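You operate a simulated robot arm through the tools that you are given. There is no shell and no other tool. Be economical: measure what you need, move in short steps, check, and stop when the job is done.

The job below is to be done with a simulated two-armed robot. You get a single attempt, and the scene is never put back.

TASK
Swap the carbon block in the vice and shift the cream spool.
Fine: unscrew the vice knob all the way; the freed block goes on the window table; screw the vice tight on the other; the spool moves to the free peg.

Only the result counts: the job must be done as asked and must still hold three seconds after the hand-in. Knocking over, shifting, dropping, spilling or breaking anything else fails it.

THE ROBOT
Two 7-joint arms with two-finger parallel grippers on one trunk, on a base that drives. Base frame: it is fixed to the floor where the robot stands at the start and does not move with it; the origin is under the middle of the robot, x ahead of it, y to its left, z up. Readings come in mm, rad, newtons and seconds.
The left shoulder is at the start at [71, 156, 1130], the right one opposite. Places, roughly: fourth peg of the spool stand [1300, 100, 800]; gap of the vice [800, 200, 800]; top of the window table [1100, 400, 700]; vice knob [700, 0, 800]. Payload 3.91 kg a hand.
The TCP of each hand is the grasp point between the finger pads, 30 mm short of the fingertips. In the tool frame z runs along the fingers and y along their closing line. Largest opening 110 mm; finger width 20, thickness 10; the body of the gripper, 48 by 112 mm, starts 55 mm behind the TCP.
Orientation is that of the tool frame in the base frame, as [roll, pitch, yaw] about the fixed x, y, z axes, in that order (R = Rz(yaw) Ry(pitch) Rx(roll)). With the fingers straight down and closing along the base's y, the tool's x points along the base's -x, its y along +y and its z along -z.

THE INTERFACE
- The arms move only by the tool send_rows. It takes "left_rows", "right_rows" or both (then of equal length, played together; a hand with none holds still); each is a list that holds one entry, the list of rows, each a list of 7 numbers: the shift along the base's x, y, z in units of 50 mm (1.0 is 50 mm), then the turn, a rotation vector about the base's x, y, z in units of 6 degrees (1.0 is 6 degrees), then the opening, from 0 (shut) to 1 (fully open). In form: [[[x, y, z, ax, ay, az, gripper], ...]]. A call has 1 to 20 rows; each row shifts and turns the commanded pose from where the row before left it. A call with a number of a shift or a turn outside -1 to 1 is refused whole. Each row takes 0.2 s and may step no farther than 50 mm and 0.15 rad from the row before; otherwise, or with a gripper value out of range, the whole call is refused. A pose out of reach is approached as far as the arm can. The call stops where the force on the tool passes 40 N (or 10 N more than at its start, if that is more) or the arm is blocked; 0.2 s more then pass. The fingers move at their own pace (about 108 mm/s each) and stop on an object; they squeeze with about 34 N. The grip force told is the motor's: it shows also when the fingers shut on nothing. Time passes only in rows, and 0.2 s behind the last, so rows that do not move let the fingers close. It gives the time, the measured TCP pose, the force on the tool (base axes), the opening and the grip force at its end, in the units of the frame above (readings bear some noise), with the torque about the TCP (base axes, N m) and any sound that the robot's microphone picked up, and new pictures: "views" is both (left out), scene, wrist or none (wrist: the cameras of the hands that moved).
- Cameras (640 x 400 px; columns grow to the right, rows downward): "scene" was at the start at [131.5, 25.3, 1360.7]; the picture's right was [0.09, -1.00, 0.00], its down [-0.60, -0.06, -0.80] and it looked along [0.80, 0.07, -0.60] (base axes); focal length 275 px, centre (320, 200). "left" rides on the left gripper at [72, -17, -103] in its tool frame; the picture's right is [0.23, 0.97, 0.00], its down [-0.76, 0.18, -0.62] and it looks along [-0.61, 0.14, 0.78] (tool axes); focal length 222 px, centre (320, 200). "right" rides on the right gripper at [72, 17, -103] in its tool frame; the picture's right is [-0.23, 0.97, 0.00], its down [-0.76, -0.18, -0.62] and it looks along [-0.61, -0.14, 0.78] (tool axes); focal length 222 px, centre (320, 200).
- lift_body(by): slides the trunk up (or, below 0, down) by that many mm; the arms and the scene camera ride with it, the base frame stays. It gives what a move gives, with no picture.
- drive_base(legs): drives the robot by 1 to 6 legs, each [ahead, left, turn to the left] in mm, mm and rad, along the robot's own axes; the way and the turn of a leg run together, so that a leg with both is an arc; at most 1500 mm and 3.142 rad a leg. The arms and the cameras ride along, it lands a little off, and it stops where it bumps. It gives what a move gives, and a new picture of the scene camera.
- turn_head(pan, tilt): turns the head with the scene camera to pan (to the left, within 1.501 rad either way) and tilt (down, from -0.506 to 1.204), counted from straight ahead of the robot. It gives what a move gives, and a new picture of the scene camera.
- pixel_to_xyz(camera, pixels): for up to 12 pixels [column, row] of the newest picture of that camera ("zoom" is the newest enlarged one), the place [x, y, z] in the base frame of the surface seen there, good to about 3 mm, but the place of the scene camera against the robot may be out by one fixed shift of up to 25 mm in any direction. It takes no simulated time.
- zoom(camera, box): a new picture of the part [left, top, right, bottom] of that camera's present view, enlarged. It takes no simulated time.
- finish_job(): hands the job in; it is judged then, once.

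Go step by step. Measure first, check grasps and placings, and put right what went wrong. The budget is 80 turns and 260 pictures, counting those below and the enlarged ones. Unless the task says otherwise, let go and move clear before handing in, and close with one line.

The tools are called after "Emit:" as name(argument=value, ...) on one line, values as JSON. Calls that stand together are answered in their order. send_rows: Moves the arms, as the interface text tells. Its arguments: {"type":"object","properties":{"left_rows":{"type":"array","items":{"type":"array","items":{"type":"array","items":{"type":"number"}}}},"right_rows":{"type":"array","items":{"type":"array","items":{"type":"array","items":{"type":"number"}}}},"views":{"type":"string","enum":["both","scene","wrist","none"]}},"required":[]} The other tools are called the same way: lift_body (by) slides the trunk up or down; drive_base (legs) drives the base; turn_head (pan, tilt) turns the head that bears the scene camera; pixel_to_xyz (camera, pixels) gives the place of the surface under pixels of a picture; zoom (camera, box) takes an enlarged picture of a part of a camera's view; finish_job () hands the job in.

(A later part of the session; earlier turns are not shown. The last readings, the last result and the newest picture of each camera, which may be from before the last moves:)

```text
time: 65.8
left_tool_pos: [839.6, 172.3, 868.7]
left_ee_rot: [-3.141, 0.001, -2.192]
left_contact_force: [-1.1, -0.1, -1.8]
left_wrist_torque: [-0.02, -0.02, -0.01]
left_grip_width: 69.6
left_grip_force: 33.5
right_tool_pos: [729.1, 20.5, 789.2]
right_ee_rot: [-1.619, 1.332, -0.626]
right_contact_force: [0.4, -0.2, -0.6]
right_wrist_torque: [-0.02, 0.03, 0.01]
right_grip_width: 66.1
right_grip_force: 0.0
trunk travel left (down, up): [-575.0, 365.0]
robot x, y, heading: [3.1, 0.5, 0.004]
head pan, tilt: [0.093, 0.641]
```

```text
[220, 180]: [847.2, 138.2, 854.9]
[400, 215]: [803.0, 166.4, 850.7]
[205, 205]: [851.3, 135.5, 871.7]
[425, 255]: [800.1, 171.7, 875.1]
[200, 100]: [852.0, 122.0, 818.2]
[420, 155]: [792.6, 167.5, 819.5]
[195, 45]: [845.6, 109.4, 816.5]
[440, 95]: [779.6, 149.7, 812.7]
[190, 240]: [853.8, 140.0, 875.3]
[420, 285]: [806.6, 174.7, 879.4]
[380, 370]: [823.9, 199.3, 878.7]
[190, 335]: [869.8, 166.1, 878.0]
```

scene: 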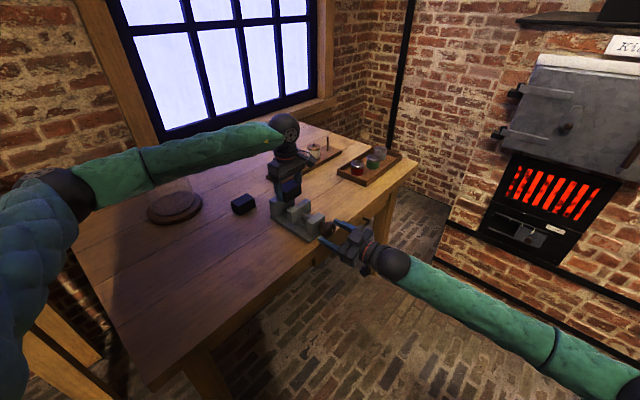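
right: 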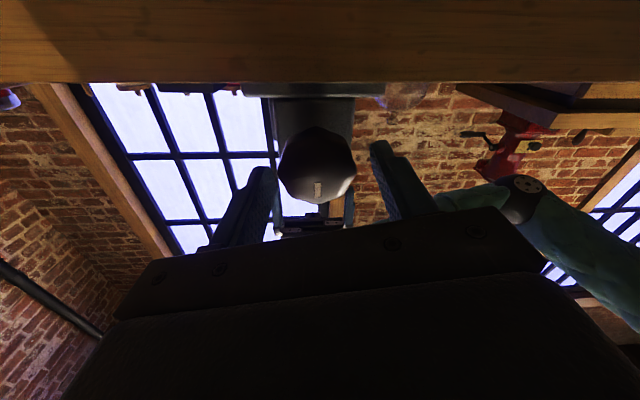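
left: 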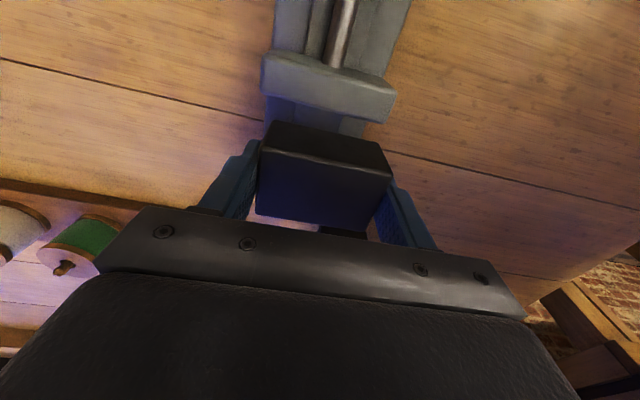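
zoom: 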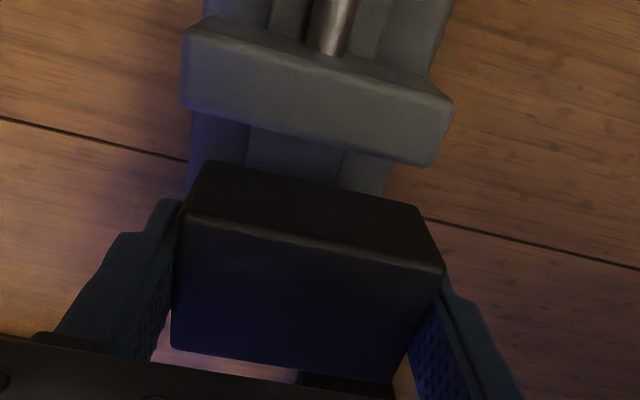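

The block is centred with about 6 mm clearance on each side. I'll lower it to just above the rail.

Emit:
send_rows(left_rows=[[[0, 0, -0.4, 0, 0, 0, 0.3], [0, 0, -0.4, 0, 0, 0, 0.3], [0, 0, -0.3, 0, 0, 0, 0.3], [0, 0, -0.1, 0, 0, 0, 0.3], [0, 0, 0, 0, 0, 0, 0.3]]], views="both")

Emit:
zoom(camera="scene", box=[260, 160, 345, 240])

```text
time: 67.0
left_tool_pos: [838.7, 170.2, 808.8]
left_ee_rot: [3.141, 0.001, -2.193]
left_contact_force: [-0.4, 0.5, -2.5]
left_wrist_torque: [0.07, -0.02, -0.02]
left_grip_width: 69.6
left_grip_force: 33.7
right_tool_pos: [729.9, 19.8, 787.8]
right_ee_rot: [-1.619, 1.332, -0.629]
right_contact_force: [0.5, -0.5, -1.0]
right_wrist_torque: [0.02, -0.06, -0.02]
right_grip_width: 65.8
right_grip_force: 0.1
trunk travel left (down, up): [-575.0, 365.0]
robot x, y, heading: [-0.7, 0.5, -0.005]
head pan, tilt: [0.093, 0.641]
```

scene: 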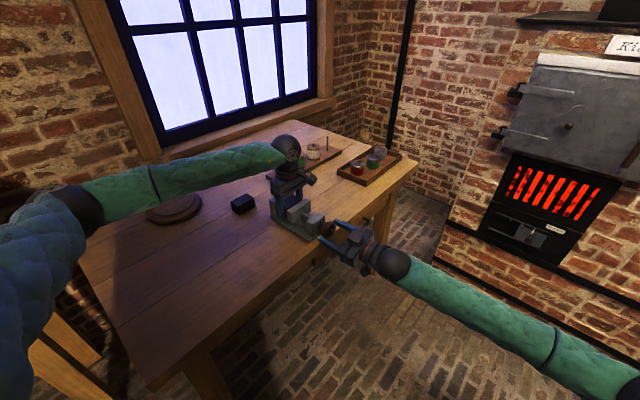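
left: 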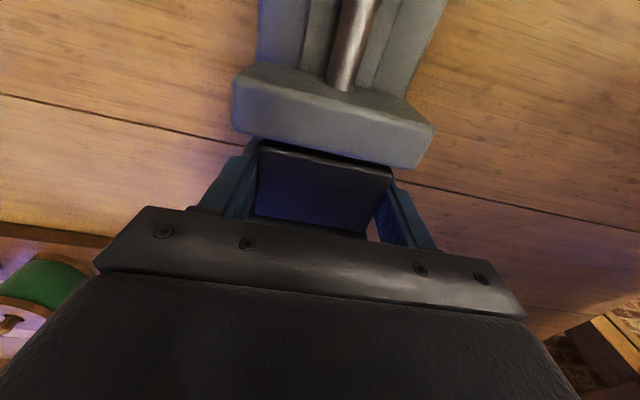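

```text
5.00 times, centred on (302, 200) of scene
```

zoom: 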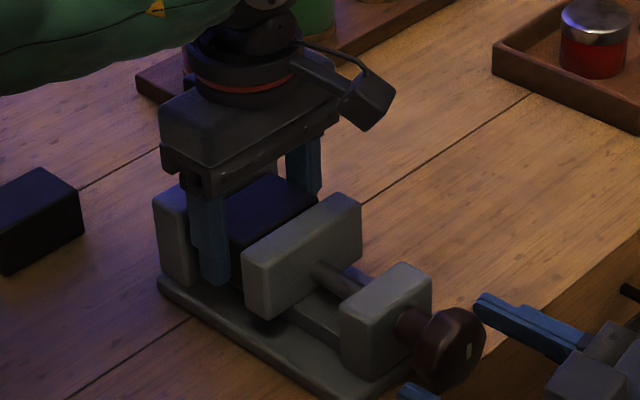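

It's inside the gap with no contact. I'll lower it the last few millimetres and watch the force.

Emit:
send_rows(left_rows=[[[0, 0, -0.04, 0, 0, 0, 0.3], [0, 0, -0.03, 0, 0, 0, 0.3]]], views="none")

```text
time: 67.6
left_tool_pos: [840.0, 170.6, 804.5]
left_ee_rot: [3.14, 0.001, -2.191]
left_contact_force: [-0.7, -0.2, -1.9]
left_wrist_torque: [0.0, -0.04, -0.04]
left_grip_width: 69.5
left_grip_force: 33.6
right_tool_pos: [731.2, 19.6, 787.3]
right_ee_rot: [-1.62, 1.334, -0.63]
right_contact_force: [-0.9, 0.2, 0.0]
right_wrist_torque: [0.04, -0.01, -0.01]
right_grip_width: 65.8
right_grip_force: 0.1
trunk travel left (down, up): [-575.0, 365.0]
robot x, y, heading: [-1.2, 0.5, -0.002]
head pan, tilt: [0.093, 0.641]
```

Emit:
send_rows(left_rows=[[[0, 0, -0.02, 0, 0, 0, 0.3], [0, 0, -0.01, 0, 0, 0, 0.3]]], views="none")

```text
time: 68.2
left_tool_pos: [838.6, 170.8, 804.6]
left_ee_rot: [3.14, 0.0, -2.192]
left_contact_force: [0.1, 0.8, -1.1]
left_wrist_torque: [0.0, -0.02, -0.01]
left_grip_width: 69.7
left_grip_force: 34.0
right_tool_pos: [731.1, 20.5, 787.8]
right_ee_rot: [-1.621, 1.333, -0.629]
right_contact_force: [-0.5, 0.5, 0.1]
right_wrist_torque: [-0.01, 0.0, -0.03]
right_grip_width: 66.3
right_grip_force: 0.1
trunk travel left (down, up): [-575.0, 365.0]
robot x, y, heading: [2.5, -0.3, 0.002]
head pan, tilt: [0.093, 0.641]
```

The force is just starting to change, so I'll step down once more by 1.5 mm.

Emit:
send_rows(left_rows=[[[0, 0, -0.02, 0, 0, 0, 0.3], [0, 0, -0.01, 0, 0, 0, 0.3]]], views="none")

```text
time: 68.8
left_tool_pos: [839.4, 171.0, 803.8]
left_ee_rot: [-3.141, -0.001, -2.194]
left_contact_force: [1.8, 0.7, 1.9]
left_wrist_torque: [0.05, 0.06, -0.01]
left_grip_width: 69.4
left_grip_force: 33.8
right_tool_pos: [730.0, 21.1, 787.7]
right_ee_rot: [-1.62, 1.334, -0.631]
right_contact_force: [0.2, 0.0, 0.3]
right_wrist_torque: [-0.02, -0.03, 0.0]
right_grip_width: 66.1
right_grip_force: 0.1
trunk travel left (down, up): [-575.0, 365.0]
robot x, y, heading: [-2.2, -0.2, 0.003]
head pan, tilt: [0.093, 0.641]
```

It's resting on the rail, with +1.9 N up. I'll release and raise the left hand while the right grips the knob and starts tightening.

Emit:
send_rows(left_rows=[[[0, 0, 0, 0, 0, 0, 0.8], [0, 0, 0, 0, 0, 0, 1], [0, 0, 0.5, 0, 0, 0, 1], [0, 0, 0.9, 0, 0, 0, 1], [0, 0, 0.9, 0, 0, 0, 1], [0, 0.5, 0.9, 0, 0, 0, 1], [0, 0.8, 0, 0, 0, 0, 1], [0, 0.8, 0, 0, 0, 0, 1], [0, 0.8, 0, 0, 0, 0, 1], [0, 0, 0, 0, 0, 0, 1], [0, 0, 0, 0, 0, 0, 1], [0, 0, 0, 0, 0, 0, 1], [0, 0, 0, 0, 0, 0, 1], [0, 0, 0, 0, 0, 0, 1], [0, 0, 0, 0, 0, 0, 1], [0, 0, 0, 0, 0, 0, 1], [0, 0, 0, 0, 0, 0, 1], [0, 0, 0, 0, 0, 0, 1], [0, 0, 0, 0, 0, 0, 1], [0, 0, 0, 0, 0, 0, 1]]], right_rows=[[[0, 0, 0, 0, 0, 0, 0], [0, 0, 0, 0, 0, 0, 0], [0, 0, 0, 0, 0, 0, 0], [0.0025, 0.0037, 0, 0.683, 0.986, 0, 0], [0.0025, 0.0037, 0, 0.683, 0.986, 0, 0], [0.0025, 0.0037, 0, 0.683, 0.986, 0, 0], [0.0025, 0.0037, 0, 0.683, 0.986, 0, 0], [0.0025, 0.0037, 0, 0.683, 0.986, 0, 0], [0.0025, 0.0037, 0, 0.683, 0.986, 0, 0], [0.0025, 0.0037, 0, 0.683, 0.986, 0, 0], [0.0025, 0.0037, 0, 0.683, 0.986, 0, 0], [0.0025, 0.0037, 0, 0.683, 0.986, 0, 0], [0.0025, 0.0037, 0, 0.683, 0.986, 0, 0], [0.0025, 0.0037, 0, 0.683, 0.986, 0, 0], [0.0025, 0.0037, 0, 0.683, 0.986, 0, 0], [0.0025, 0.0037, 0, 0.683, 0.986, 0, 0], [0.0025, 0.0037, 0, 0.683, 0.986, 0, 0], [0.0025, 0.0037, 0, 0.683, 0.986, 0, 0], [0.0025, 0.0037, 0, 0.683, 0.986, 0, 0], [0.0025, 0.0037, 0, 0.683, 0.986, 0, 0]]], views="scene")

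Emit:
zoom(camera="scene", box=[270, 185, 345, 240])

```text
refused: row 6 steps farther than a row can; nothing moved
```

```text
7.27 times, centred on (308, 212) of scene
```

zoom: 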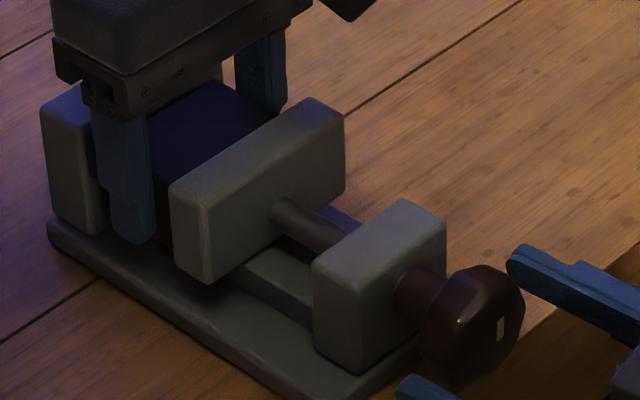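

One row stepped too far and the call was refused, so nothing moved. I'll resend with that row corrected.

Emit:
send_rows(left_rows=[[[0, 0, 0, 0, 0, 0, 0.8], [0, 0, 0, 0, 0, 0, 1], [0, 0, 0.5, 0, 0, 0, 1], [0, 0, 0.9, 0, 0, 0, 1], [0, 0, 0.9, 0, 0, 0, 1], [0, 0.5, 0.8, 0, 0, 0, 1], [0, 0.8, 0, 0, 0, 0, 1], [0, 0.8, 0, 0, 0, 0, 1], [0, 0.8, 0, 0, 0, 0, 1], [0, 0, 0, 0, 0, 0, 1], [0, 0, 0, 0, 0, 0, 1], [0, 0, 0, 0, 0, 0, 1], [0, 0, 0, 0, 0, 0, 1], [0, 0, 0, 0, 0, 0, 1], [0, 0, 0, 0, 0, 0, 1], [0, 0, 0, 0, 0, 0, 1], [0, 0, 0, 0, 0, 0, 1], [0, 0, 0, 0, 0, 0, 1], [0, 0, 0, 0, 0, 0, 1], [0, 0, 0, 0, 0, 0, 1]]], right_rows=[[[0, 0, 0, 0, 0, 0, 0], [0, 0, 0, 0, 0, 0, 0], [0, 0, 0, 0, 0, 0, 0], [0.0025, 0.0037, 0, 0.683, 0.986, 0, 0], [0.0025, 0.0037, 0, 0.683, 0.986, 0, 0], [0.0025, 0.0037, 0, 0.683, 0.986, 0, 0], [0.0025, 0.0037, 0, 0.683, 0.986, 0, 0], [0.0025, 0.0037, 0, 0.683, 0.986, 0, 0], [0.0025, 0.0037, 0, 0.683, 0.986, 0, 0], [0.0025, 0.0037, 0, 0.683, 0.986, 0, 0], [0.0025, 0.0037, 0, 0.683, 0.986, 0, 0], [0.0025, 0.0037, 0, 0.683, 0.986, 0, 0], [0.0025, 0.0037, 0, 0.683, 0.986, 0, 0], [0.0025, 0.0037, 0, 0.683, 0.986, 0, 0], [0.0025, 0.0037, 0, 0.683, 0.986, 0, 0], [0.0025, 0.0037, 0, 0.683, 0.986, 0, 0], [0.0025, 0.0037, 0, 0.683, 0.986, 0, 0], [0.0025, 0.0037, 0, 0.683, 0.986, 0, 0], [0.0025, 0.0037, 0, 0.683, 0.986, 0, 0], [0.0025, 0.0037, 0, 0.683, 0.986, 0, 0]]], views="scene")

Emit:
zoom(camera="scene", box=[270, 185, 345, 240])

```text
time: 71.2
left_tool_pos: [839.9, 315.7, 956.2]
left_ee_rot: [-3.141, -0.001, -2.191]
left_contact_force: [0.1, 0.2, -1.0]
left_wrist_torque: [0.0, -0.03, 0.01]
left_grip_width: 110.2
left_grip_force: 0.1
right_tool_pos: [731.8, 19.2, 788.1]
right_ee_rot: [1.555, 0.776, 2.544]
right_contact_force: [0.9, -3.9, -1.5]
right_wrist_torque: [-0.31, 0.2, -1.92]
right_grip_width: 48.6
right_grip_force: 44.6
trunk travel left (down, up): [-575.0, 365.0]
robot x, y, heading: [0.2, -2.3, 0.0]
head pan, tilt: [0.093, 0.641]
stopped in row 12 (right hand): the force on the tool passed its limit at 41 N (the readings are from after the stop); the commanded pose is now the measured one
```

scene: 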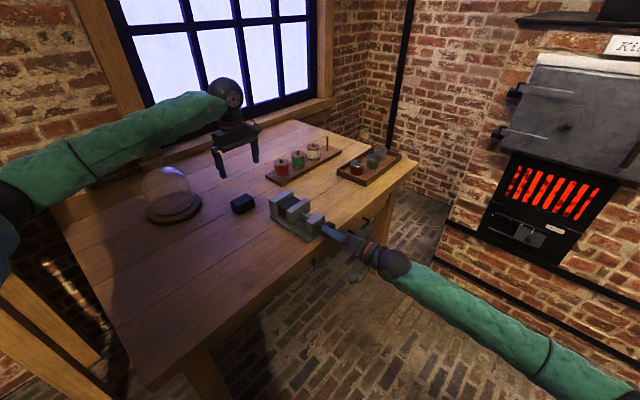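

```text
7.27 times, centred on (308, 212) of scene
```

zoom: 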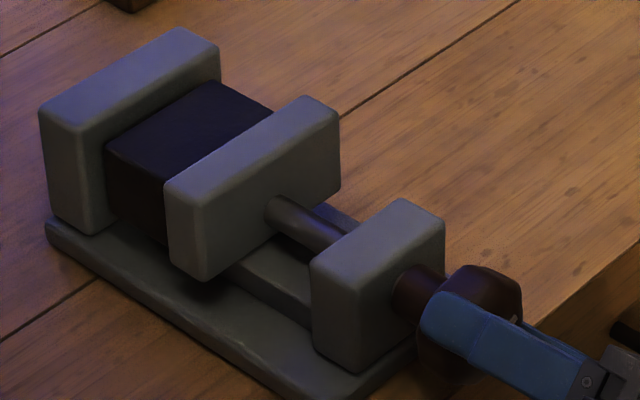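

The jaw is closing, but side load built up, with about −1.9 N m about z meaning the hand yaw is slightly off. I'll regrip with a −1.5° yaw fix and continue tightening.

Emit:
send_rows(right_rows=[[[0, 0, 0, 0, 0, 0, 0.6], [0, 0, 0, 0, 0, -0.25, 0.6], [0, 0, 0, 0, 0, 0, 0], [0, 0, 0, 0, 0, 0, 0], [0.0026, 0.0036, 0, 0.709, 0.968, 0, 0], [0.0026, 0.0036, 0, 0.709, 0.968, 0, 0], [0.0026, 0.0036, 0, 0.709, 0.968, 0, 0], [0.0026, 0.0036, 0, 0.709, 0.968, 0, 0], [0.0026, 0.0036, 0, 0.709, 0.968, 0, 0], [0.0026, 0.0036, 0, 0.709, 0.968, 0, 0], [0.0026, 0.0036, 0, 0.709, 0.968, 0, 0], [0.0026, 0.0036, 0, 0.709, 0.968, 0, 0], [0.0026, 0.0036, 0, 0.709, 0.968, 0, 0], [0.0026, 0.0036, 0, 0.709, 0.968, 0, 0], [0.0026, 0.0036, 0, 0.709, 0.968, 0, 0], [0.0026, 0.0036, 0, 0.709, 0.968, 0, 0], [0.0026, 0.0036, 0, 0.709, 0.968, 0, 0], [0.0026, 0.0036, 0, 0.709, 0.968, 0, 0], [0.0026, 0.0036, 0, 0.709, 0.968, 0, 0], [0.0026, 0.0036, 0, 0.709, 0.968, 0, 0]]], views="none")

Emit:
zoom(camera="scene", box=[270, 185, 345, 240])

```text
time: 73.7
left_tool_pos: [839.3, 314.7, 957.4]
left_ee_rot: [3.141, -0.001, -2.193]
left_contact_force: [0.4, 0.4, -0.1]
left_wrist_torque: [0.0, 0.02, 0.0]
left_grip_width: 109.9
left_grip_force: 0.0
right_tool_pos: [731.5, 20.6, 788.8]
right_ee_rot: [1.55, -0.13, 2.516]
right_contact_force: [-6.5, -2.5, 3.0]
right_wrist_torque: [-0.85, 0.61, -0.67]
right_grip_width: 48.7
right_grip_force: 44.7
trunk travel left (down, up): [-575.0, 365.0]
robot x, y, heading: [0.4, -1.6, 0.002]
head pan, tilt: [0.093, 0.641]
stopped in row 12 (right hand): the force on the tool passed its limit at 40 N (the readings are from after the stop); the commanded pose is now the measured one
```

```text
7.27 times, centred on (308, 212) of scene
```

zoom: 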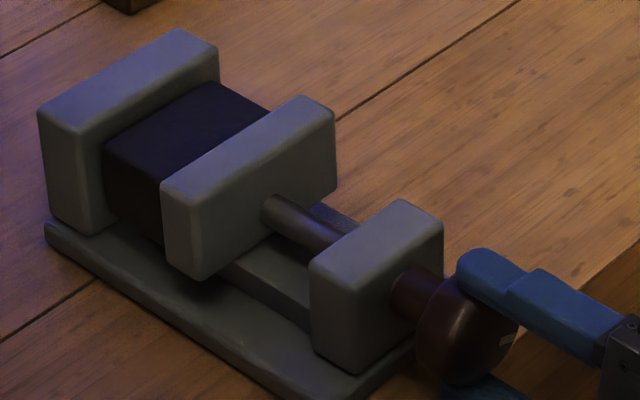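

The jaw keeps advancing. I'll regrip with a small pitch/yaw trim and do two 50° cycles.

Emit:
send_rows(right_rows=[[[0, 0, 0, 0, 0, 0, 0.6], [0, 0, 0, -0.14, 0.1, -0.1, 0.6], [0, 0, 0, 0, 0, 0, 0], [0, 0, 0, 0, 0, 0, 0], [0.0026, 0.0036, 0, 0.709, 0.968, 0, 0], [0.0026, 0.0036, 0, 0.709, 0.968, 0, 0], [0.0026, 0.0036, 0, 0.709, 0.968, 0, 0], [0.0026, 0.0036, 0, 0.709, 0.968, 0, 0], [0.0026, 0.0036, 0, 0.709, 0.968, 0, 0], [0.0026, 0.0036, 0, 0.709, 0.968, 0, 0], [0.0026, 0.0036, 0, 0.709, 0.968, 0, 0], [0, 0, 0, 0, 0, 0, 0.6], [0, 0, 0, 0, 0, 0, 0], [0, 0, 0, 0, 0, 0, 0], [0.0026, 0.0036, 0, 0.709, 0.968, 0, 0], [0.0026, 0.0036, 0, 0.709, 0.968, 0, 0], [0.0026, 0.0036, 0, 0.709, 0.968, 0, 0], [0.0026, 0.0036, 0, 0.709, 0.968, 0, 0], [0.0026, 0.0036, 0, 0.709, 0.968, 0, 0], [0.0026, 0.0036, 0, 0.709, 0.968, 0, 0]]], views="none")

Emit:
zoom(camera="scene", box=[270, 185, 345, 240])

```text
time: 77.9
left_tool_pos: [840.1, 314.2, 955.8]
left_ee_rot: [3.139, -0.002, -2.193]
left_contact_force: [0.2, 0.4, 0.5]
left_wrist_torque: [-0.01, 0.0, 0.04]
left_grip_width: 110.2
left_grip_force: 0.1
right_tool_pos: [733.9, 24.2, 787.7]
right_ee_rot: [-1.621, -1.376, -0.585]
right_contact_force: [13.0, -5.0, 0.2]
right_wrist_torque: [-0.09, 0.09, 0.06]
right_grip_width: 48.3
right_grip_force: 45.1
trunk travel left (down, up): [-575.0, 365.0]
robot x, y, heading: [2.4, 1.4, 0.0]
head pan, tilt: [0.093, 0.641]
```

```text
7.27 times, centred on (308, 212) of scene
```

zoom: 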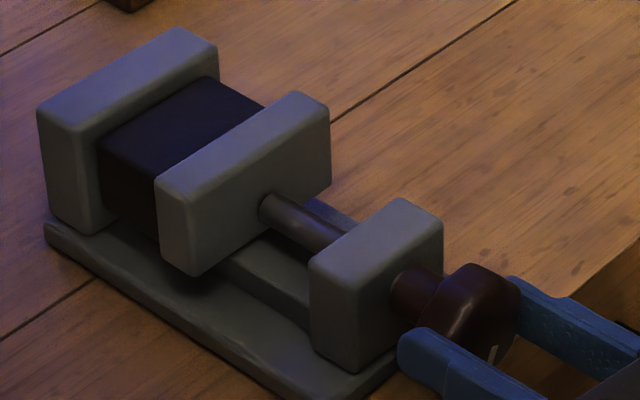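

That went clean, with torques near zero. I'll shift 1.5 mm to unload the side force and turn another 72°.

Emit:
send_rows(right_rows=[[[0, 0, 0, 0, 0, 0, 0.6], [0.024, -0.017, 0, 0, 0, 0, 0.6], [0, 0, 0, 0, 0, 0, 0], [0, 0, 0, 0, 0, 0, 0], [0.0026, 0.0036, 0, 0.709, 0.968, 0, 0], [0.0026, 0.0036, 0, 0.709, 0.968, 0, 0], [0.0026, 0.0036, 0, 0.709, 0.968, 0, 0], [0.0026, 0.0036, 0, 0.709, 0.968, 0, 0], [0.0026, 0.0036, 0, 0.709, 0.968, 0, 0], [0.0026, 0.0036, 0, 0.709, 0.968, 0, 0], [0.0026, 0.0036, 0, 0.709, 0.968, 0, 0], [0.0026, 0.0036, 0, 0.709, 0.968, 0, 0], [0.0026, 0.0036, 0, 0.709, 0.968, 0, 0], [0.0026, 0.0036, 0, 0.709, 0.968, 0, 0]]], views="none")

Emit:
zoom(camera="scene", box=[270, 185, 345, 240])

Emit:
zoom(camera="left", box=[200, 0, 520, 200])

```text
time: 81.1
left_tool_pos: [838.7, 313.7, 956.1]
left_ee_rot: [3.141, 0.001, -2.193]
left_contact_force: [-0.2, -0.5, 0.4]
left_wrist_torque: [0.02, 0.02, 0.0]
left_grip_width: 110.1
left_grip_force: 0.1
right_tool_pos: [734.6, 23.6, 788.3]
right_ee_rot: [-1.577, -0.12, -0.621]
right_contact_force: [-11.3, -7.1, 2.8]
right_wrist_torque: [1.35, -1.05, 0.87]
right_grip_width: 48.3
right_grip_force: 45.1
trunk travel left (down, up): [-575.0, 365.0]
robot x, y, heading: [-3.0, -3.2, -0.003]
head pan, tilt: [0.093, 0.641]
stopped in row 14 (right hand): the force on the tool passed its limit at 41 N (the readings are from after the stop); the commanded pose is now the measured one
```

```text
7.27 times, centred on (308, 212) of scene
```

zoom: 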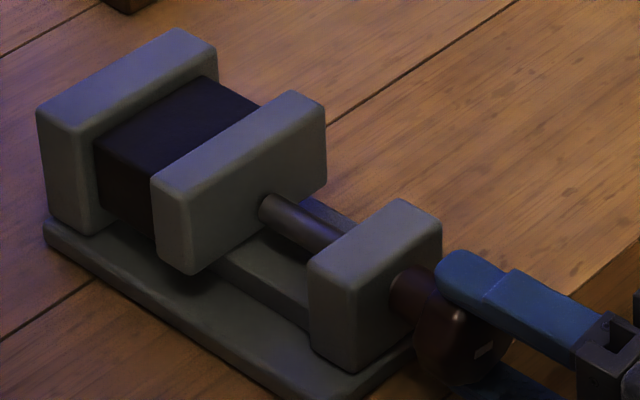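

```text
2.00 times, centred on (360, 100) of left
```

zoom: 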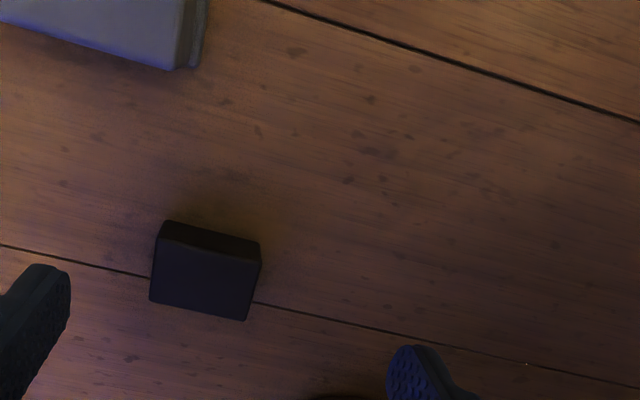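

The jaw is close to its original tight position. I'll rewind about 137° open, then regrip and tighten until it resists.

Emit:
send_rows(right_rows=[[[0, 0, 0, 0, 0, 0, 0.6], [0.01, -0.005, 0, 0, 0, 0, 0.6], [0, 0, 0, -0.702, -0.973, 0, 0.6], [0, 0, 0, -0.702, -0.973, 0, 0.6], [0, 0, 0, -0.702, -0.973, 0, 0.6], [0, 0, 0, -0.702, -0.973, 0, 0.6], [0, 0, 0, -0.702, -0.973, 0, 0.6], [0, 0, 0, -0.702, -0.973, 0, 0.6], [0, 0, 0, -0.702, -0.973, 0, 0.6], [0, 0, 0, -0.702, -0.973, 0, 0.6], [0, 0, 0, -0.702, -0.973, 0, 0.6], [0, 0, 0, -0.702, -0.973, 0, 0.6], [0, 0, 0, -0.702, -0.973, 0, 0.6], [0, 0, 0, -0.702, -0.973, 0, 0.6], [0, 0, 0, -0.702, -0.973, 0, 0.6], [0, 0, 0, -0.702, -0.973, 0, 0.6], [0, 0, 0, -0.702, -0.973, 0, 0.6], [0, 0, 0, -0.702, -0.973, 0, 0.6], [0, 0, 0, -0.702, -0.973, 0, 0.6], [0, 0, 0, -0.702, -0.973, 0, 0.6]]], views="wrist")

Emit:
send_rows(right_rows=[[[0, 0, 0, 0, 0, 0, 0], [0, 0, 0, 0, 0, 0, 0], [0, 0, 0, 0, 0, 0, 0], [0.0026, 0.0036, 0, 0.702, 0.973, 0, 0], [0.0026, 0.0036, 0, 0.702, 0.973, 0, 0], [0.0026, 0.0036, 0, 0.702, 0.973, 0, 0], [0.0026, 0.0036, 0, 0.702, 0.973, 0, 0], [0.0026, 0.0036, 0, 0.702, 0.973, 0, 0]]], views="none")

Emit:
zoom(camera="scene", box=[270, 185, 345, 240])

```text
time: 85.3
left_tool_pos: [840.0, 314.7, 955.6]
left_ee_rot: [3.142, 0.0, -2.193]
left_contact_force: [-1.3, -0.4, 0.9]
left_wrist_torque: [0.01, -0.03, 0.0]
left_grip_width: 110.1
left_grip_force: 0.1
right_tool_pos: [736.3, 24.6, 788.2]
right_ee_rot: [1.568, -0.76, 2.516]
right_contact_force: [0.6, -0.4, -0.3]
right_wrist_torque: [0.0, 0.0, 0.01]
right_grip_width: 65.9
right_grip_force: 0.0
trunk travel left (down, up): [-575.0, 365.0]
robot x, y, heading: [3.4, -0.8, -0.0]
head pan, tilt: [0.093, 0.641]
```

right: 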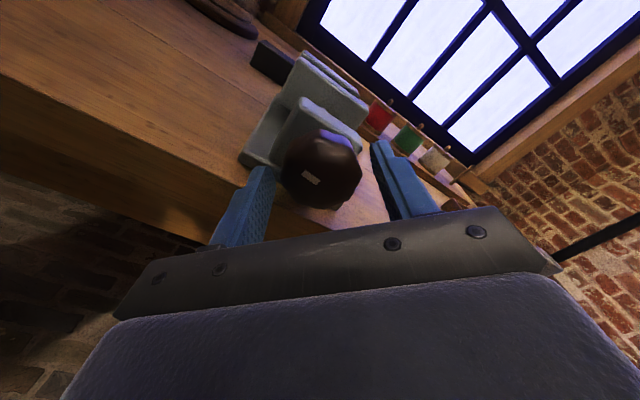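

```text
time: 87.1
left_tool_pos: [839.6, 314.8, 956.6]
left_ee_rot: [-3.141, -0.002, -2.194]
left_contact_force: [-0.3, 0.3, 0.2]
left_wrist_torque: [0.01, 0.02, 0.01]
left_grip_width: 109.8
left_grip_force: 0.0
right_tool_pos: [736.1, 24.2, 788.4]
right_ee_rot: [1.57, -1.392, 2.513]
right_contact_force: [-13.7, -6.7, -0.7]
right_wrist_torque: [0.48, -0.58, -0.76]
right_grip_width: 49.6
right_grip_force: 45.0
trunk travel left (down, up): [-575.0, 365.0]
robot x, y, heading: [-1.0, -0.6, -0.004]
head pan, tilt: [0.093, 0.641]
```

```text
7.27 times, centred on (308, 212) of scene
```

zoom: 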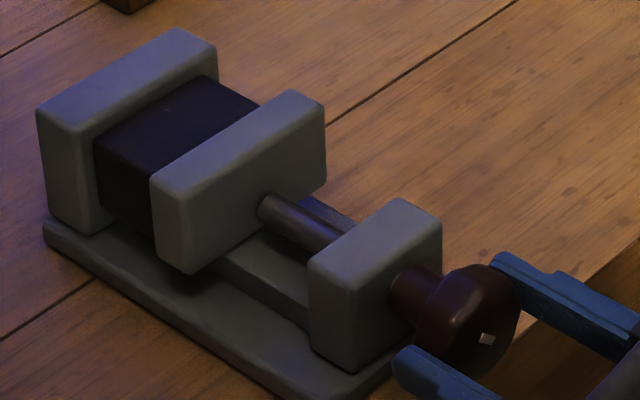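

It's still turning with low torque. I'll continue until the torque rises or it stops.

Emit:
send_rows(right_rows=[[[0, 0, 0, 0.702, 0.973, 0, 0], [0, 0, 0, 0.702, 0.973, 0, 0], [0, 0, 0, 0.702, 0.973, 0, 0], [0, 0, 0, 0.702, 0.973, 0, 0], [0, 0, 0, 0.702, 0.973, 0, 0]]], views="none")

Emit:
zoom(camera="scene", box=[270, 185, 345, 240])

Emit:
send_rows(right_rows=[[[0, 0, 0, 0.702, 0.973, 0, 0], [0, 0, 0, 0.702, 0.973, 0, 0], [0, 0, 0, 0.702, 0.973, 0, 0], [0, 0, 0, 0.702, 0.973, 0, 0], [0, 0, 0, 0.702, 0.973, 0, 0]]], views="none")

Emit:
zoom(camera="scene", box=[270, 185, 345, 240])

```text
time: 88.3
left_tool_pos: [839.1, 314.7, 957.1]
left_ee_rot: [-3.141, 0.0, -2.194]
left_contact_force: [-0.6, 0.7, 0.0]
left_wrist_torque: [-0.03, 0.01, -0.01]
left_grip_width: 109.8
left_grip_force: 0.0
right_tool_pos: [734.9, 25.6, 787.2]
right_ee_rot: [-1.577, -1.125, -0.625]
right_contact_force: [-4.0, -2.3, 6.2]
right_wrist_torque: [0.06, -0.49, -0.99]
right_grip_width: 49.4
right_grip_force: 44.8
trunk travel left (down, up): [-575.0, 365.0]
robot x, y, heading: [0.1, -3.8, -0.003]
head pan, tilt: [0.093, 0.641]
```

```text
7.27 times, centred on (308, 212) of scene
```

zoom: 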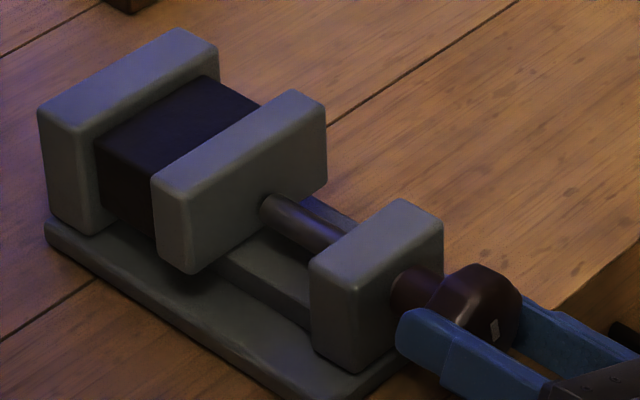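

```text
time: 89.5
left_tool_pos: [838.3, 315.2, 958.0]
left_ee_rot: [-3.14, -0.001, -2.192]
left_contact_force: [0.2, -0.7, 0.0]
left_wrist_torque: [0.01, 0.0, 0.02]
left_grip_width: 110.3
left_grip_force: 0.0
right_tool_pos: [734.4, 26.6, 787.0]
right_ee_rot: [-1.577, -0.497, -0.62]
right_contact_force: [-29.1, 4.7, -2.9]
right_wrist_torque: [-0.05, -0.6, 0.1]
right_grip_width: 48.4
right_grip_force: 44.9
trunk travel left (down, up): [-575.0, 365.0]
robot x, y, heading: [-1.6, -0.2, -0.001]
head pan, tilt: [0.093, 0.641]
```

```text
7.27 times, centred on (308, 212) of scene
```

zoom: 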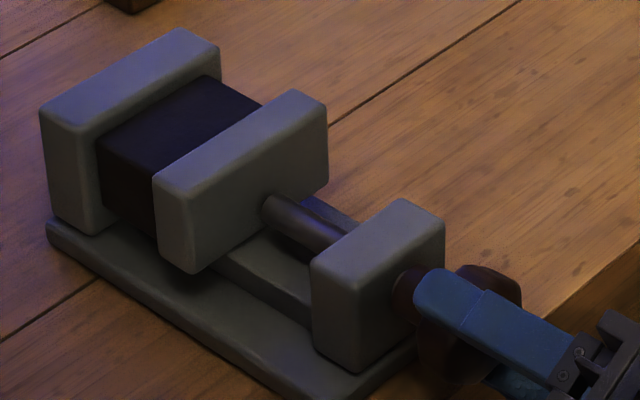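

Resisting torque is rising, from −0.19 to −0.36 to −0.5 N m, while the jaw stays still, so it is clamping. I'll release to see whether the knob holds its angle.

Emit:
send_rows(right_rows=[[[0, 0, 0, 0, 0, 0, 0.6], [0, 0, 0, 0, 0, 0, 0.6]]], views="wrist")

Emit:
zoom(camera="scene", box=[270, 185, 345, 240])

Emit:
zoom(camera="right", box=[260, 60, 400, 220])

```text
time: 90.1
left_tool_pos: [839.5, 313.6, 954.9]
left_ee_rot: [3.141, 0.0, -2.194]
left_contact_force: [-0.2, -0.2, 0.5]
left_wrist_torque: [-0.01, 0.01, -0.01]
left_grip_width: 110.1
left_grip_force: 0.0
right_tool_pos: [736.6, 25.8, 787.8]
right_ee_rot: [-1.578, -0.495, -0.623]
right_contact_force: [0.5, -0.8, -0.4]
right_wrist_torque: [-0.01, -0.01, -0.01]
right_grip_width: 65.9
right_grip_force: 0.1
trunk travel left (down, up): [-575.0, 365.0]
robot x, y, heading: [-1.4, 0.6, 0.002]
head pan, tilt: [0.093, 0.641]
```

right: 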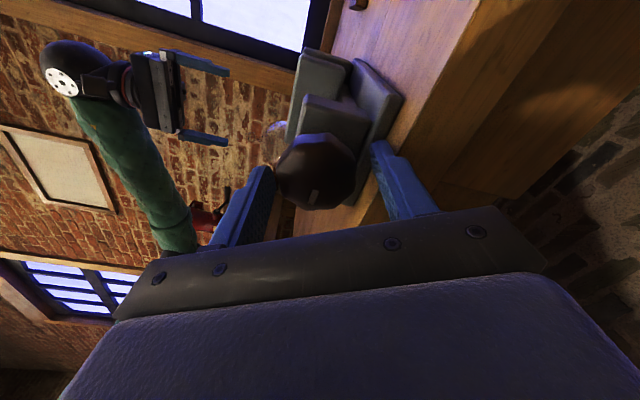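

```text
7.27 times, centred on (308, 212) of scene
```

zoom: 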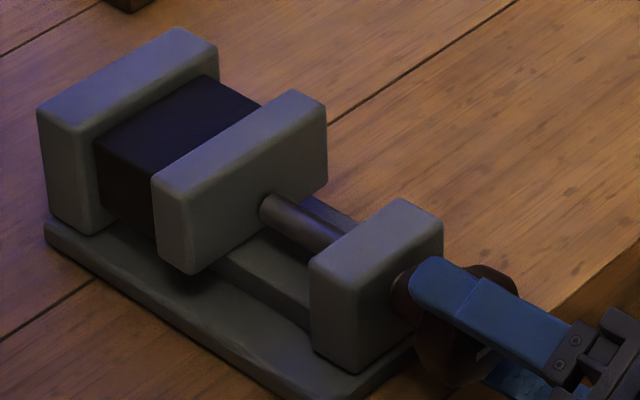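

```text
2.50 times, centred on (330, 140) of right
```

zoom: 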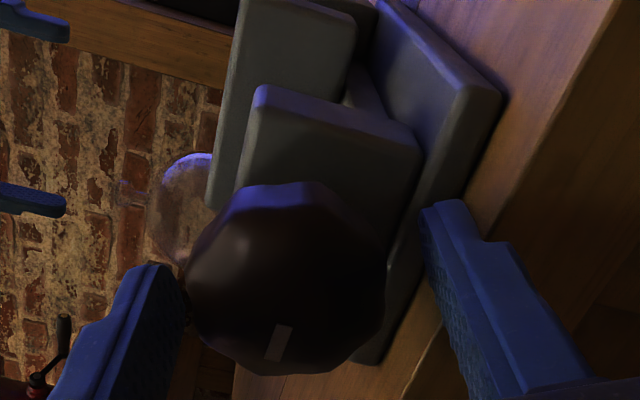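

The mark is back at (485,352) and the jaw at its original clamped position. I'll do a verification stroke: rewind, grip, turn, and look at each stage.

Emit:
send_rows(right_rows=[[[0, 0, 0, -0.702, -0.973, 0, 0.6], [0, 0, 0, -0.702, -0.973, 0, 0.6], [0, 0, 0, -0.702, -0.973, 0, 0.6], [0, 0, 0, -0.702, -0.973, 0, 0.6], [0, 0, 0, -0.702, -0.973, 0, 0.6], [0, 0, 0, -0.702, -0.973, 0, 0.6], [0, 0, 0, -0.702, -0.973, 0, 0.6], [0, 0, 0, -0.702, -0.973, 0, 0.6], [0, 0, 0, -0.702, -0.973, 0, 0.6], [0, 0, 0, -0.702, -0.973, 0, 0.6], [0, 0, 0, -0.702, -0.973, 0, 0.6], [0, 0, 0, -0.702, -0.973, 0, 0.6]]], views="none")

Emit:
zoom(camera="scene", box=[270, 185, 345, 240])

Emit:
send_rows(right_rows=[[[0, 0, 0, 0, 0, 0, 0], [0, 0, 0, 0, 0, 0, 0], [0, 0, 0, 0, 0, 0, 0], [0, 0, 0, 0.702, 0.973, 0, 0], [0, 0, 0, 0.702, 0.973, 0, 0], [0, 0, 0, 0.702, 0.973, 0, 0]]], views="none")

Emit:
zoom(camera="scene", box=[270, 185, 345, 240])

Emit:
send_rows(right_rows=[[[0, 0, 0, 0.702, 0.973, 0, 0], [0, 0, 0, 0.702, 0.973, 0, 0], [0, 0, 0, 0.702, 0.973, 0, 0]]], views="none")

Emit:
zoom(camera="scene", box=[270, 185, 345, 240])

```text
time: 92.7
left_tool_pos: [840.0, 315.0, 956.0]
left_ee_rot: [-3.141, 0.001, -2.194]
left_contact_force: [-0.4, 1.0, -0.3]
left_wrist_torque: [0.0, -0.02, 0.02]
left_grip_width: 109.8
left_grip_force: 0.0
right_tool_pos: [736.5, 25.0, 787.6]
right_ee_rot: [1.568, -1.136, 2.516]
right_contact_force: [0.2, 0.0, 0.2]
right_wrist_torque: [-0.04, -0.03, -0.01]
right_grip_width: 66.1
right_grip_force: 0.0
trunk travel left (down, up): [-575.0, 365.0]
robot x, y, heading: [-0.4, 2.1, 0.005]
head pan, tilt: [0.093, 0.641]
```

```text
7.27 times, centred on (308, 212) of scene
```

zoom: 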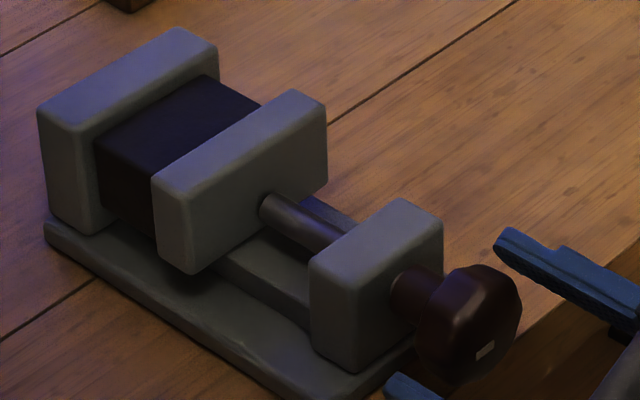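

```text
time: 94.1
left_tool_pos: [840.2, 315.2, 956.0]
left_ee_rot: [3.141, 0.001, -2.195]
left_contact_force: [-0.6, 0.0, -0.5]
left_wrist_torque: [-0.02, 0.0, -0.03]
left_grip_width: 110.1
left_grip_force: 0.0
right_tool_pos: [735.4, 26.0, 788.5]
right_ee_rot: [1.58, -1.513, 2.505]
right_contact_force: [-3.6, -0.2, 0.2]
right_wrist_torque: [0.65, -0.55, -1.19]
right_grip_width: 49.7
right_grip_force: 44.3
trunk travel left (down, up): [-575.0, 365.0]
robot x, y, heading: [2.6, -1.0, -0.002]
head pan, tilt: [0.093, 0.641]
```

```text
7.27 times, centred on (308, 212) of scene
```

zoom: 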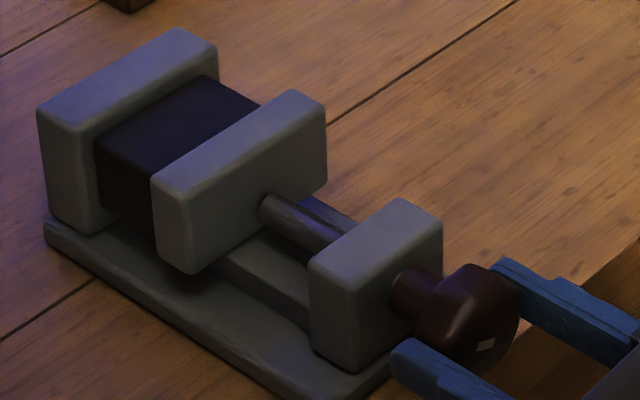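

```text
time: 94.9
left_tool_pos: [839.2, 317.0, 956.0]
left_ee_rot: [-3.14, 0.0, -2.194]
left_contact_force: [-0.1, -0.3, -0.3]
left_wrist_torque: [-0.01, 0.0, -0.01]
left_grip_width: 110.1
left_grip_force: 0.0
right_tool_pos: [736.0, 26.6, 787.3]
right_ee_rot: [-1.582, -1.248, -0.619]
right_contact_force: [-3.2, 6.5, -1.0]
right_wrist_torque: [0.47, -0.59, -1.05]
right_grip_width: 49.6
right_grip_force: 45.1
trunk travel left (down, up): [-575.0, 365.0]
robot x, y, heading: [0.8, -0.6, -0.001]
head pan, tilt: [0.093, 0.641]
```

```text
7.27 times, centred on (308, 212) of scene
```

zoom: 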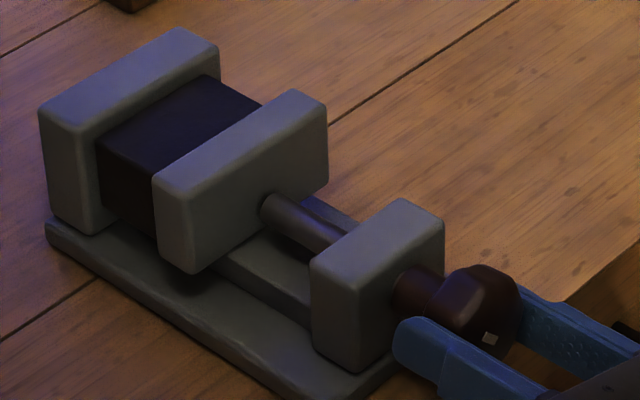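

When gripped, the knob springs elastically against its stop and returns to (485,350), so the vice is tight on the new block. I'll release and back the right hand out along the axis, then survey the pegs and the floor.

Emit:
send_rows(right_rows=[[[0, 0, 0, 0, 0, 0, 0.8], [0, 0, 0, 0, 0, 0, 0.8], [-0.4, -0.57, 0, 0, 0, 0, 0.8], [-0.4, -0.57, 0, 0, 0, 0, 0.8], [-0.4, -0.57, 0, 0, 0, 0, 0.8], [-0.4, -0.57, 0, 0, 0, 0, 0.8], [-0.2, -0.3, 0.8, 0, 0, 0, 0.8], [-0.2, -0.3, 0.8, 0, 0, 0, 0.8], [0, 0, 0.9, 0, 0, 0, 0.8], [0, 0, 0.9, 0, 0, 0, 0.8], [0, 0, 0.9, 0, 0, 0, 0.8], [0, 0, 0.9, 0, 0, 0, 0.8]]], views="both")

Emit:
pixel_to_xyz(camera="scene", pixels=[[313, 150], [328, 136], [327, 148], [265, 180], [342, 150], [415, 163], [400, 182], [436, 250], [480, 290], [560, 330], [430, 290], [375, 270]])

Emit:
zoom(camera="scene", box=[255, 125, 415, 225])

```text
time: 97.5
left_tool_pos: [840.3, 315.5, 954.7]
left_ee_rot: [-3.141, 0.0, -2.194]
left_contact_force: [0.5, 0.6, 0.4]
left_wrist_torque: [0.0, 0.01, -0.01]
left_grip_width: 109.9
left_grip_force: 0.1
right_tool_pos: [638.8, -119.1, 1046.7]
right_ee_rot: [-1.58, -1.25, -0.62]
right_contact_force: [0.1, 1.0, 0.3]
right_wrist_torque: [0.0, -0.03, -0.01]
right_grip_width: 88.1
right_grip_force: 0.1
trunk travel left (down, up): [-575.0, 365.0]
robot x, y, heading: [1.3, 2.9, 0.0]
head pan, tilt: [0.093, 0.641]
```

scene: 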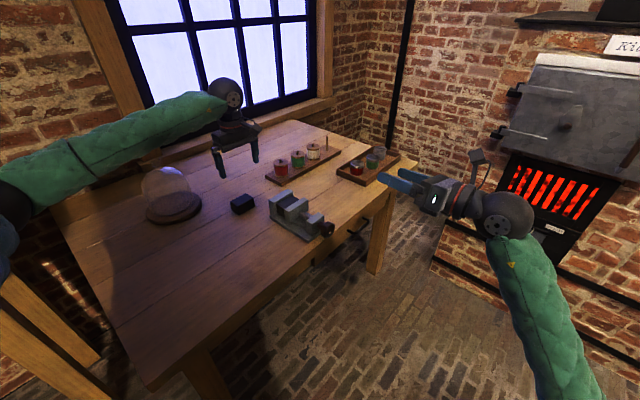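
right: 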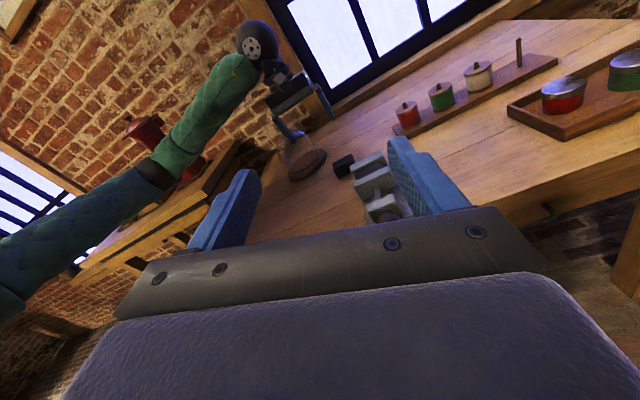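

```text
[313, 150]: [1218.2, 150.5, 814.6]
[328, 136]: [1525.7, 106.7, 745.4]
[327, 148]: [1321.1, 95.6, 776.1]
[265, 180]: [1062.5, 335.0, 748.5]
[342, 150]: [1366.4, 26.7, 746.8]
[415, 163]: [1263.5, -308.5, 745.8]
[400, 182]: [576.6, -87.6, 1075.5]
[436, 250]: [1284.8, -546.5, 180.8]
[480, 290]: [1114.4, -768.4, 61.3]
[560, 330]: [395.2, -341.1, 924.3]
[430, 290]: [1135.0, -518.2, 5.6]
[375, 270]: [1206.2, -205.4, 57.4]
```

```text
4.00 times, centred on (335, 175) of scene
```

zoom: 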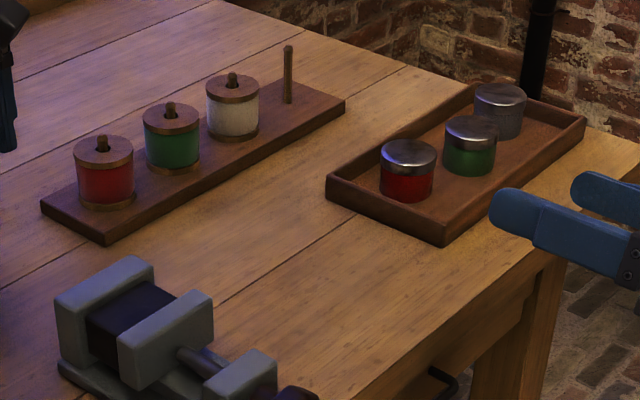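

The pegs lie out of reach, about 820 mm from the edge-parallel line through the robot, so I'll drive along the table front and turn to face it. First I'll reorient the right hand to point down, closing fore-aft, and raise the left hand.

Emit:
send_rows(right_rows=[[[0, 0, 0, -0.702, -0.973, 0, 0.8], [0, 0, 0, -0.702, -0.973, 0, 0.8], [0, 0, 0, -0.702, -0.973, 0, 0.8], [0, 0, 0, -0.702, -0.973, 0, 0.8], [0, 0, 0, -0.702, -0.973, 0, 0.8], [0, 0, 0, -0.702, -0.973, 0, 0.8], [0, 0, 0, -0.702, -0.973, 0, 0.8], [0, 0, 0, -0.702, -0.973, 0, 0.8], [0, 0, 0, -0.702, -0.973, 0, 0.8], [0, 0, 0, -0.702, -0.973, 0, 0.8], [0, 0, 0, -0.702, -0.973, 0, 0.8], [0, 0, 0, -0.702, -0.973, 0, 0.8], [0, 0, 0, -0.702, -0.973, 0, 0.8], [0, 0, 0, -0.702, -0.973, 0, 0.8], [0, 0, 0, -0.702, -0.973, 0, 0.8]]], left_rows=[[[0, 0, 0.9, 0, 0, 0, 0.5], [0, 0, 0.9, 0, 0, 0, 0.5], [0, 0, 0.9, 0, 0, 0, 0.5], [-0.8, 0, 0, 0, 0, 0, 0.5], [-0.8, 0, 0, 0, 0, 0, 0.5], [-0.8, 0, 0, 0, 0, 0, 0.5], [0, 0, 0, 0, 0, 0, 0.5], [0, 0, 0, 0, 0, 0, 0.5], [0, 0, 0, 0, 0, 0, 0.5], [0, 0, 0, 0, 0, 0, 0.5], [0, 0, 0, 0, 0, 0, 0.5], [0, 0, 0, 0, 0, 0, 0.5], [0, 0, 0, 0, 0, 0, 0.5], [0, 0, 0, 0, 0, 0, 0.5], [0, 0, 0, 0, 0, 0, 0.5]]], views="none")

Emit:
send_rows(right_rows=[[[0, 0, 0, -0.943, 0.666, 0, 1], [0, 0, 0, -0.943, 0.666, 0, 1], [0, 0, 0, -0.943, 0.666, 0, 1], [0, 0, 0, -0.943, 0.666, 0, 1], [0, 0, 0, -0.943, 0.666, 0, 1], [0, 0, 0, -0.943, 0.666, 0, 1], [0, 0, 0, -0.943, 0.666, 0, 1], [0, 0, 0, -0.943, 0.666, 0, 1], [0, 0, 0, -0.943, 0.666, 0, 1], [0, 0, 0, -0.943, 0.666, 0, 1], [0, 0, 0, -0.943, 0.666, 0, 1], [0, 0, 0, -0.943, 0.666, 0, 1], [0, 0, 0, -0.943, 0.666, 0, 1]]], views="none")

Emit:
send_rows(right_rows=[[[0, 0, 0, 0, 0, -1, 1], [0, 0, 0, 0, 0, -1, 1], [0, 0, 0, 0, 0, -1, 1], [0, 0, 0, 0, 0, -1, 1], [0, 0, 0, 0, 0, -1, 1], [0, 0, 0, 0, 0, -1, 1], [0, 0, 0, 0, 0, -1, 1], [0, 0, 0, 0, 0, -1, 1], [0, 0, 0, 0, 0, -1, 1]]], views="scene")

```text
time: 100.7
left_tool_pos: [718.7, 315.9, 1091.5]
left_ee_rot: [3.14, -0.001, -2.194]
left_contact_force: [-0.7, 0.2, 0.1]
left_wrist_torque: [-0.01, -0.03, -0.02]
left_grip_width: 54.8
left_grip_force: 0.0
right_tool_pos: [635.9, -119.3, 1046.8]
right_ee_rot: [1.565, -0.004, 2.514]
right_contact_force: [-0.1, 0.3, -0.2]
right_wrist_torque: [-0.01, 0.05, 0.0]
right_grip_width: 87.9
right_grip_force: 0.1
trunk travel left (down, up): [-575.0, 365.0]
robot x, y, heading: [2.6, -1.1, -0.005]
head pan, tilt: [0.093, 0.641]
```

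```text
time: 103.5
left_tool_pos: [720.4, 316.3, 1091.1]
left_ee_rot: [-3.141, -0.002, -2.193]
left_contact_force: [0.3, 0.1, -0.6]
left_wrist_torque: [0.02, 0.0, 0.01]
left_grip_width: 55.3
left_grip_force: 0.0
right_tool_pos: [636.5, -119.1, 1046.1]
right_ee_rot: [3.14, 0.01, 2.519]
right_contact_force: [0.6, 0.1, -0.4]
right_wrist_torque: [0.01, -0.03, 0.02]
right_grip_width: 110.2
right_grip_force: 0.2
trunk travel left (down, up): [-575.0, 365.0]
robot x, y, heading: [0.1, 0.1, -0.003]
head pan, tilt: [0.093, 0.641]
```

```text
time: 105.5
left_tool_pos: [719.2, 315.7, 1090.6]
left_ee_rot: [3.141, 0.0, -2.193]
left_contact_force: [-0.3, -0.5, 0.3]
left_wrist_torque: [0.0, 0.03, 0.02]
left_grip_width: 55.0
left_grip_force: 0.0
right_tool_pos: [635.5, -118.2, 1046.3]
right_ee_rot: [3.138, 0.01, 1.577]
right_contact_force: [-0.6, 0.2, 0.0]
right_wrist_torque: [0.0, 0.02, 0.02]
right_grip_width: 109.9
right_grip_force: 0.0
trunk travel left (down, up): [-575.0, 365.0]
robot x, y, heading: [-4.3, -3.3, 0.008]
head pan, tilt: [0.093, 0.641]
```

scene: 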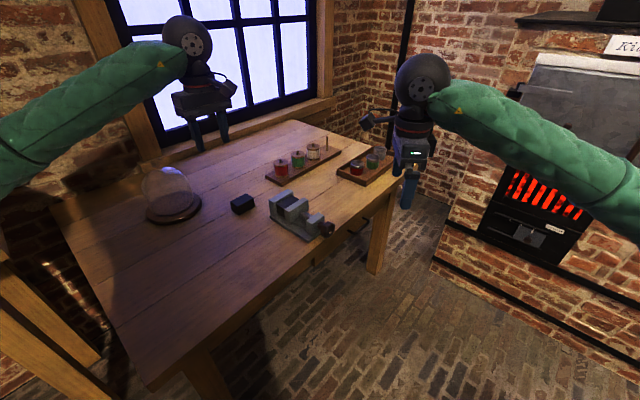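

The arms are clear of everything. I'll drive an arc along the table front, turning about 54.5° left.

Emit:
drive_base(legs=[[330, -626, 0.951]])

```text
time: 109.4
left_tool_pos: [706.0, 387.9, 1090.8]
left_ee_rot: [3.14, 0.0, -1.22]
left_contact_force: [-0.1, -0.1, 0.1]
left_wrist_torque: [-0.01, 0.05, 0.0]
left_grip_width: 54.9
left_grip_force: 0.0
right_tool_pos: [1018.6, 74.3, 1047.4]
right_ee_rot: [3.137, 0.011, 2.551]
right_contact_force: [0.8, 0.6, 0.2]
right_wrist_torque: [0.0, 0.0, 0.02]
right_grip_width: 110.0
right_grip_force: 0.0
trunk travel left (down, up): [-575.0, 365.0]
robot x, y, heading: [561.7, -381.7, 0.975]
head pan, tilt: [0.093, 0.641]
cut short: leg 1
```

scene: 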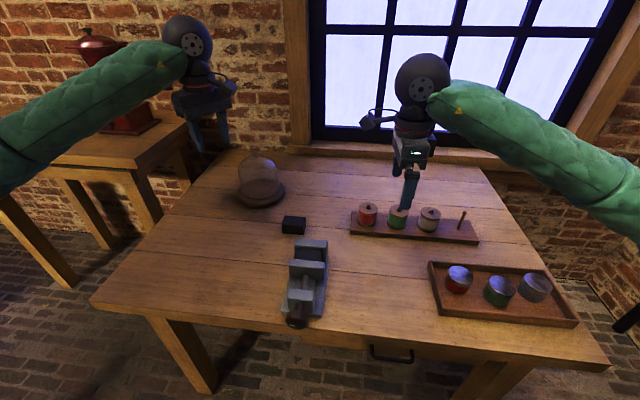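

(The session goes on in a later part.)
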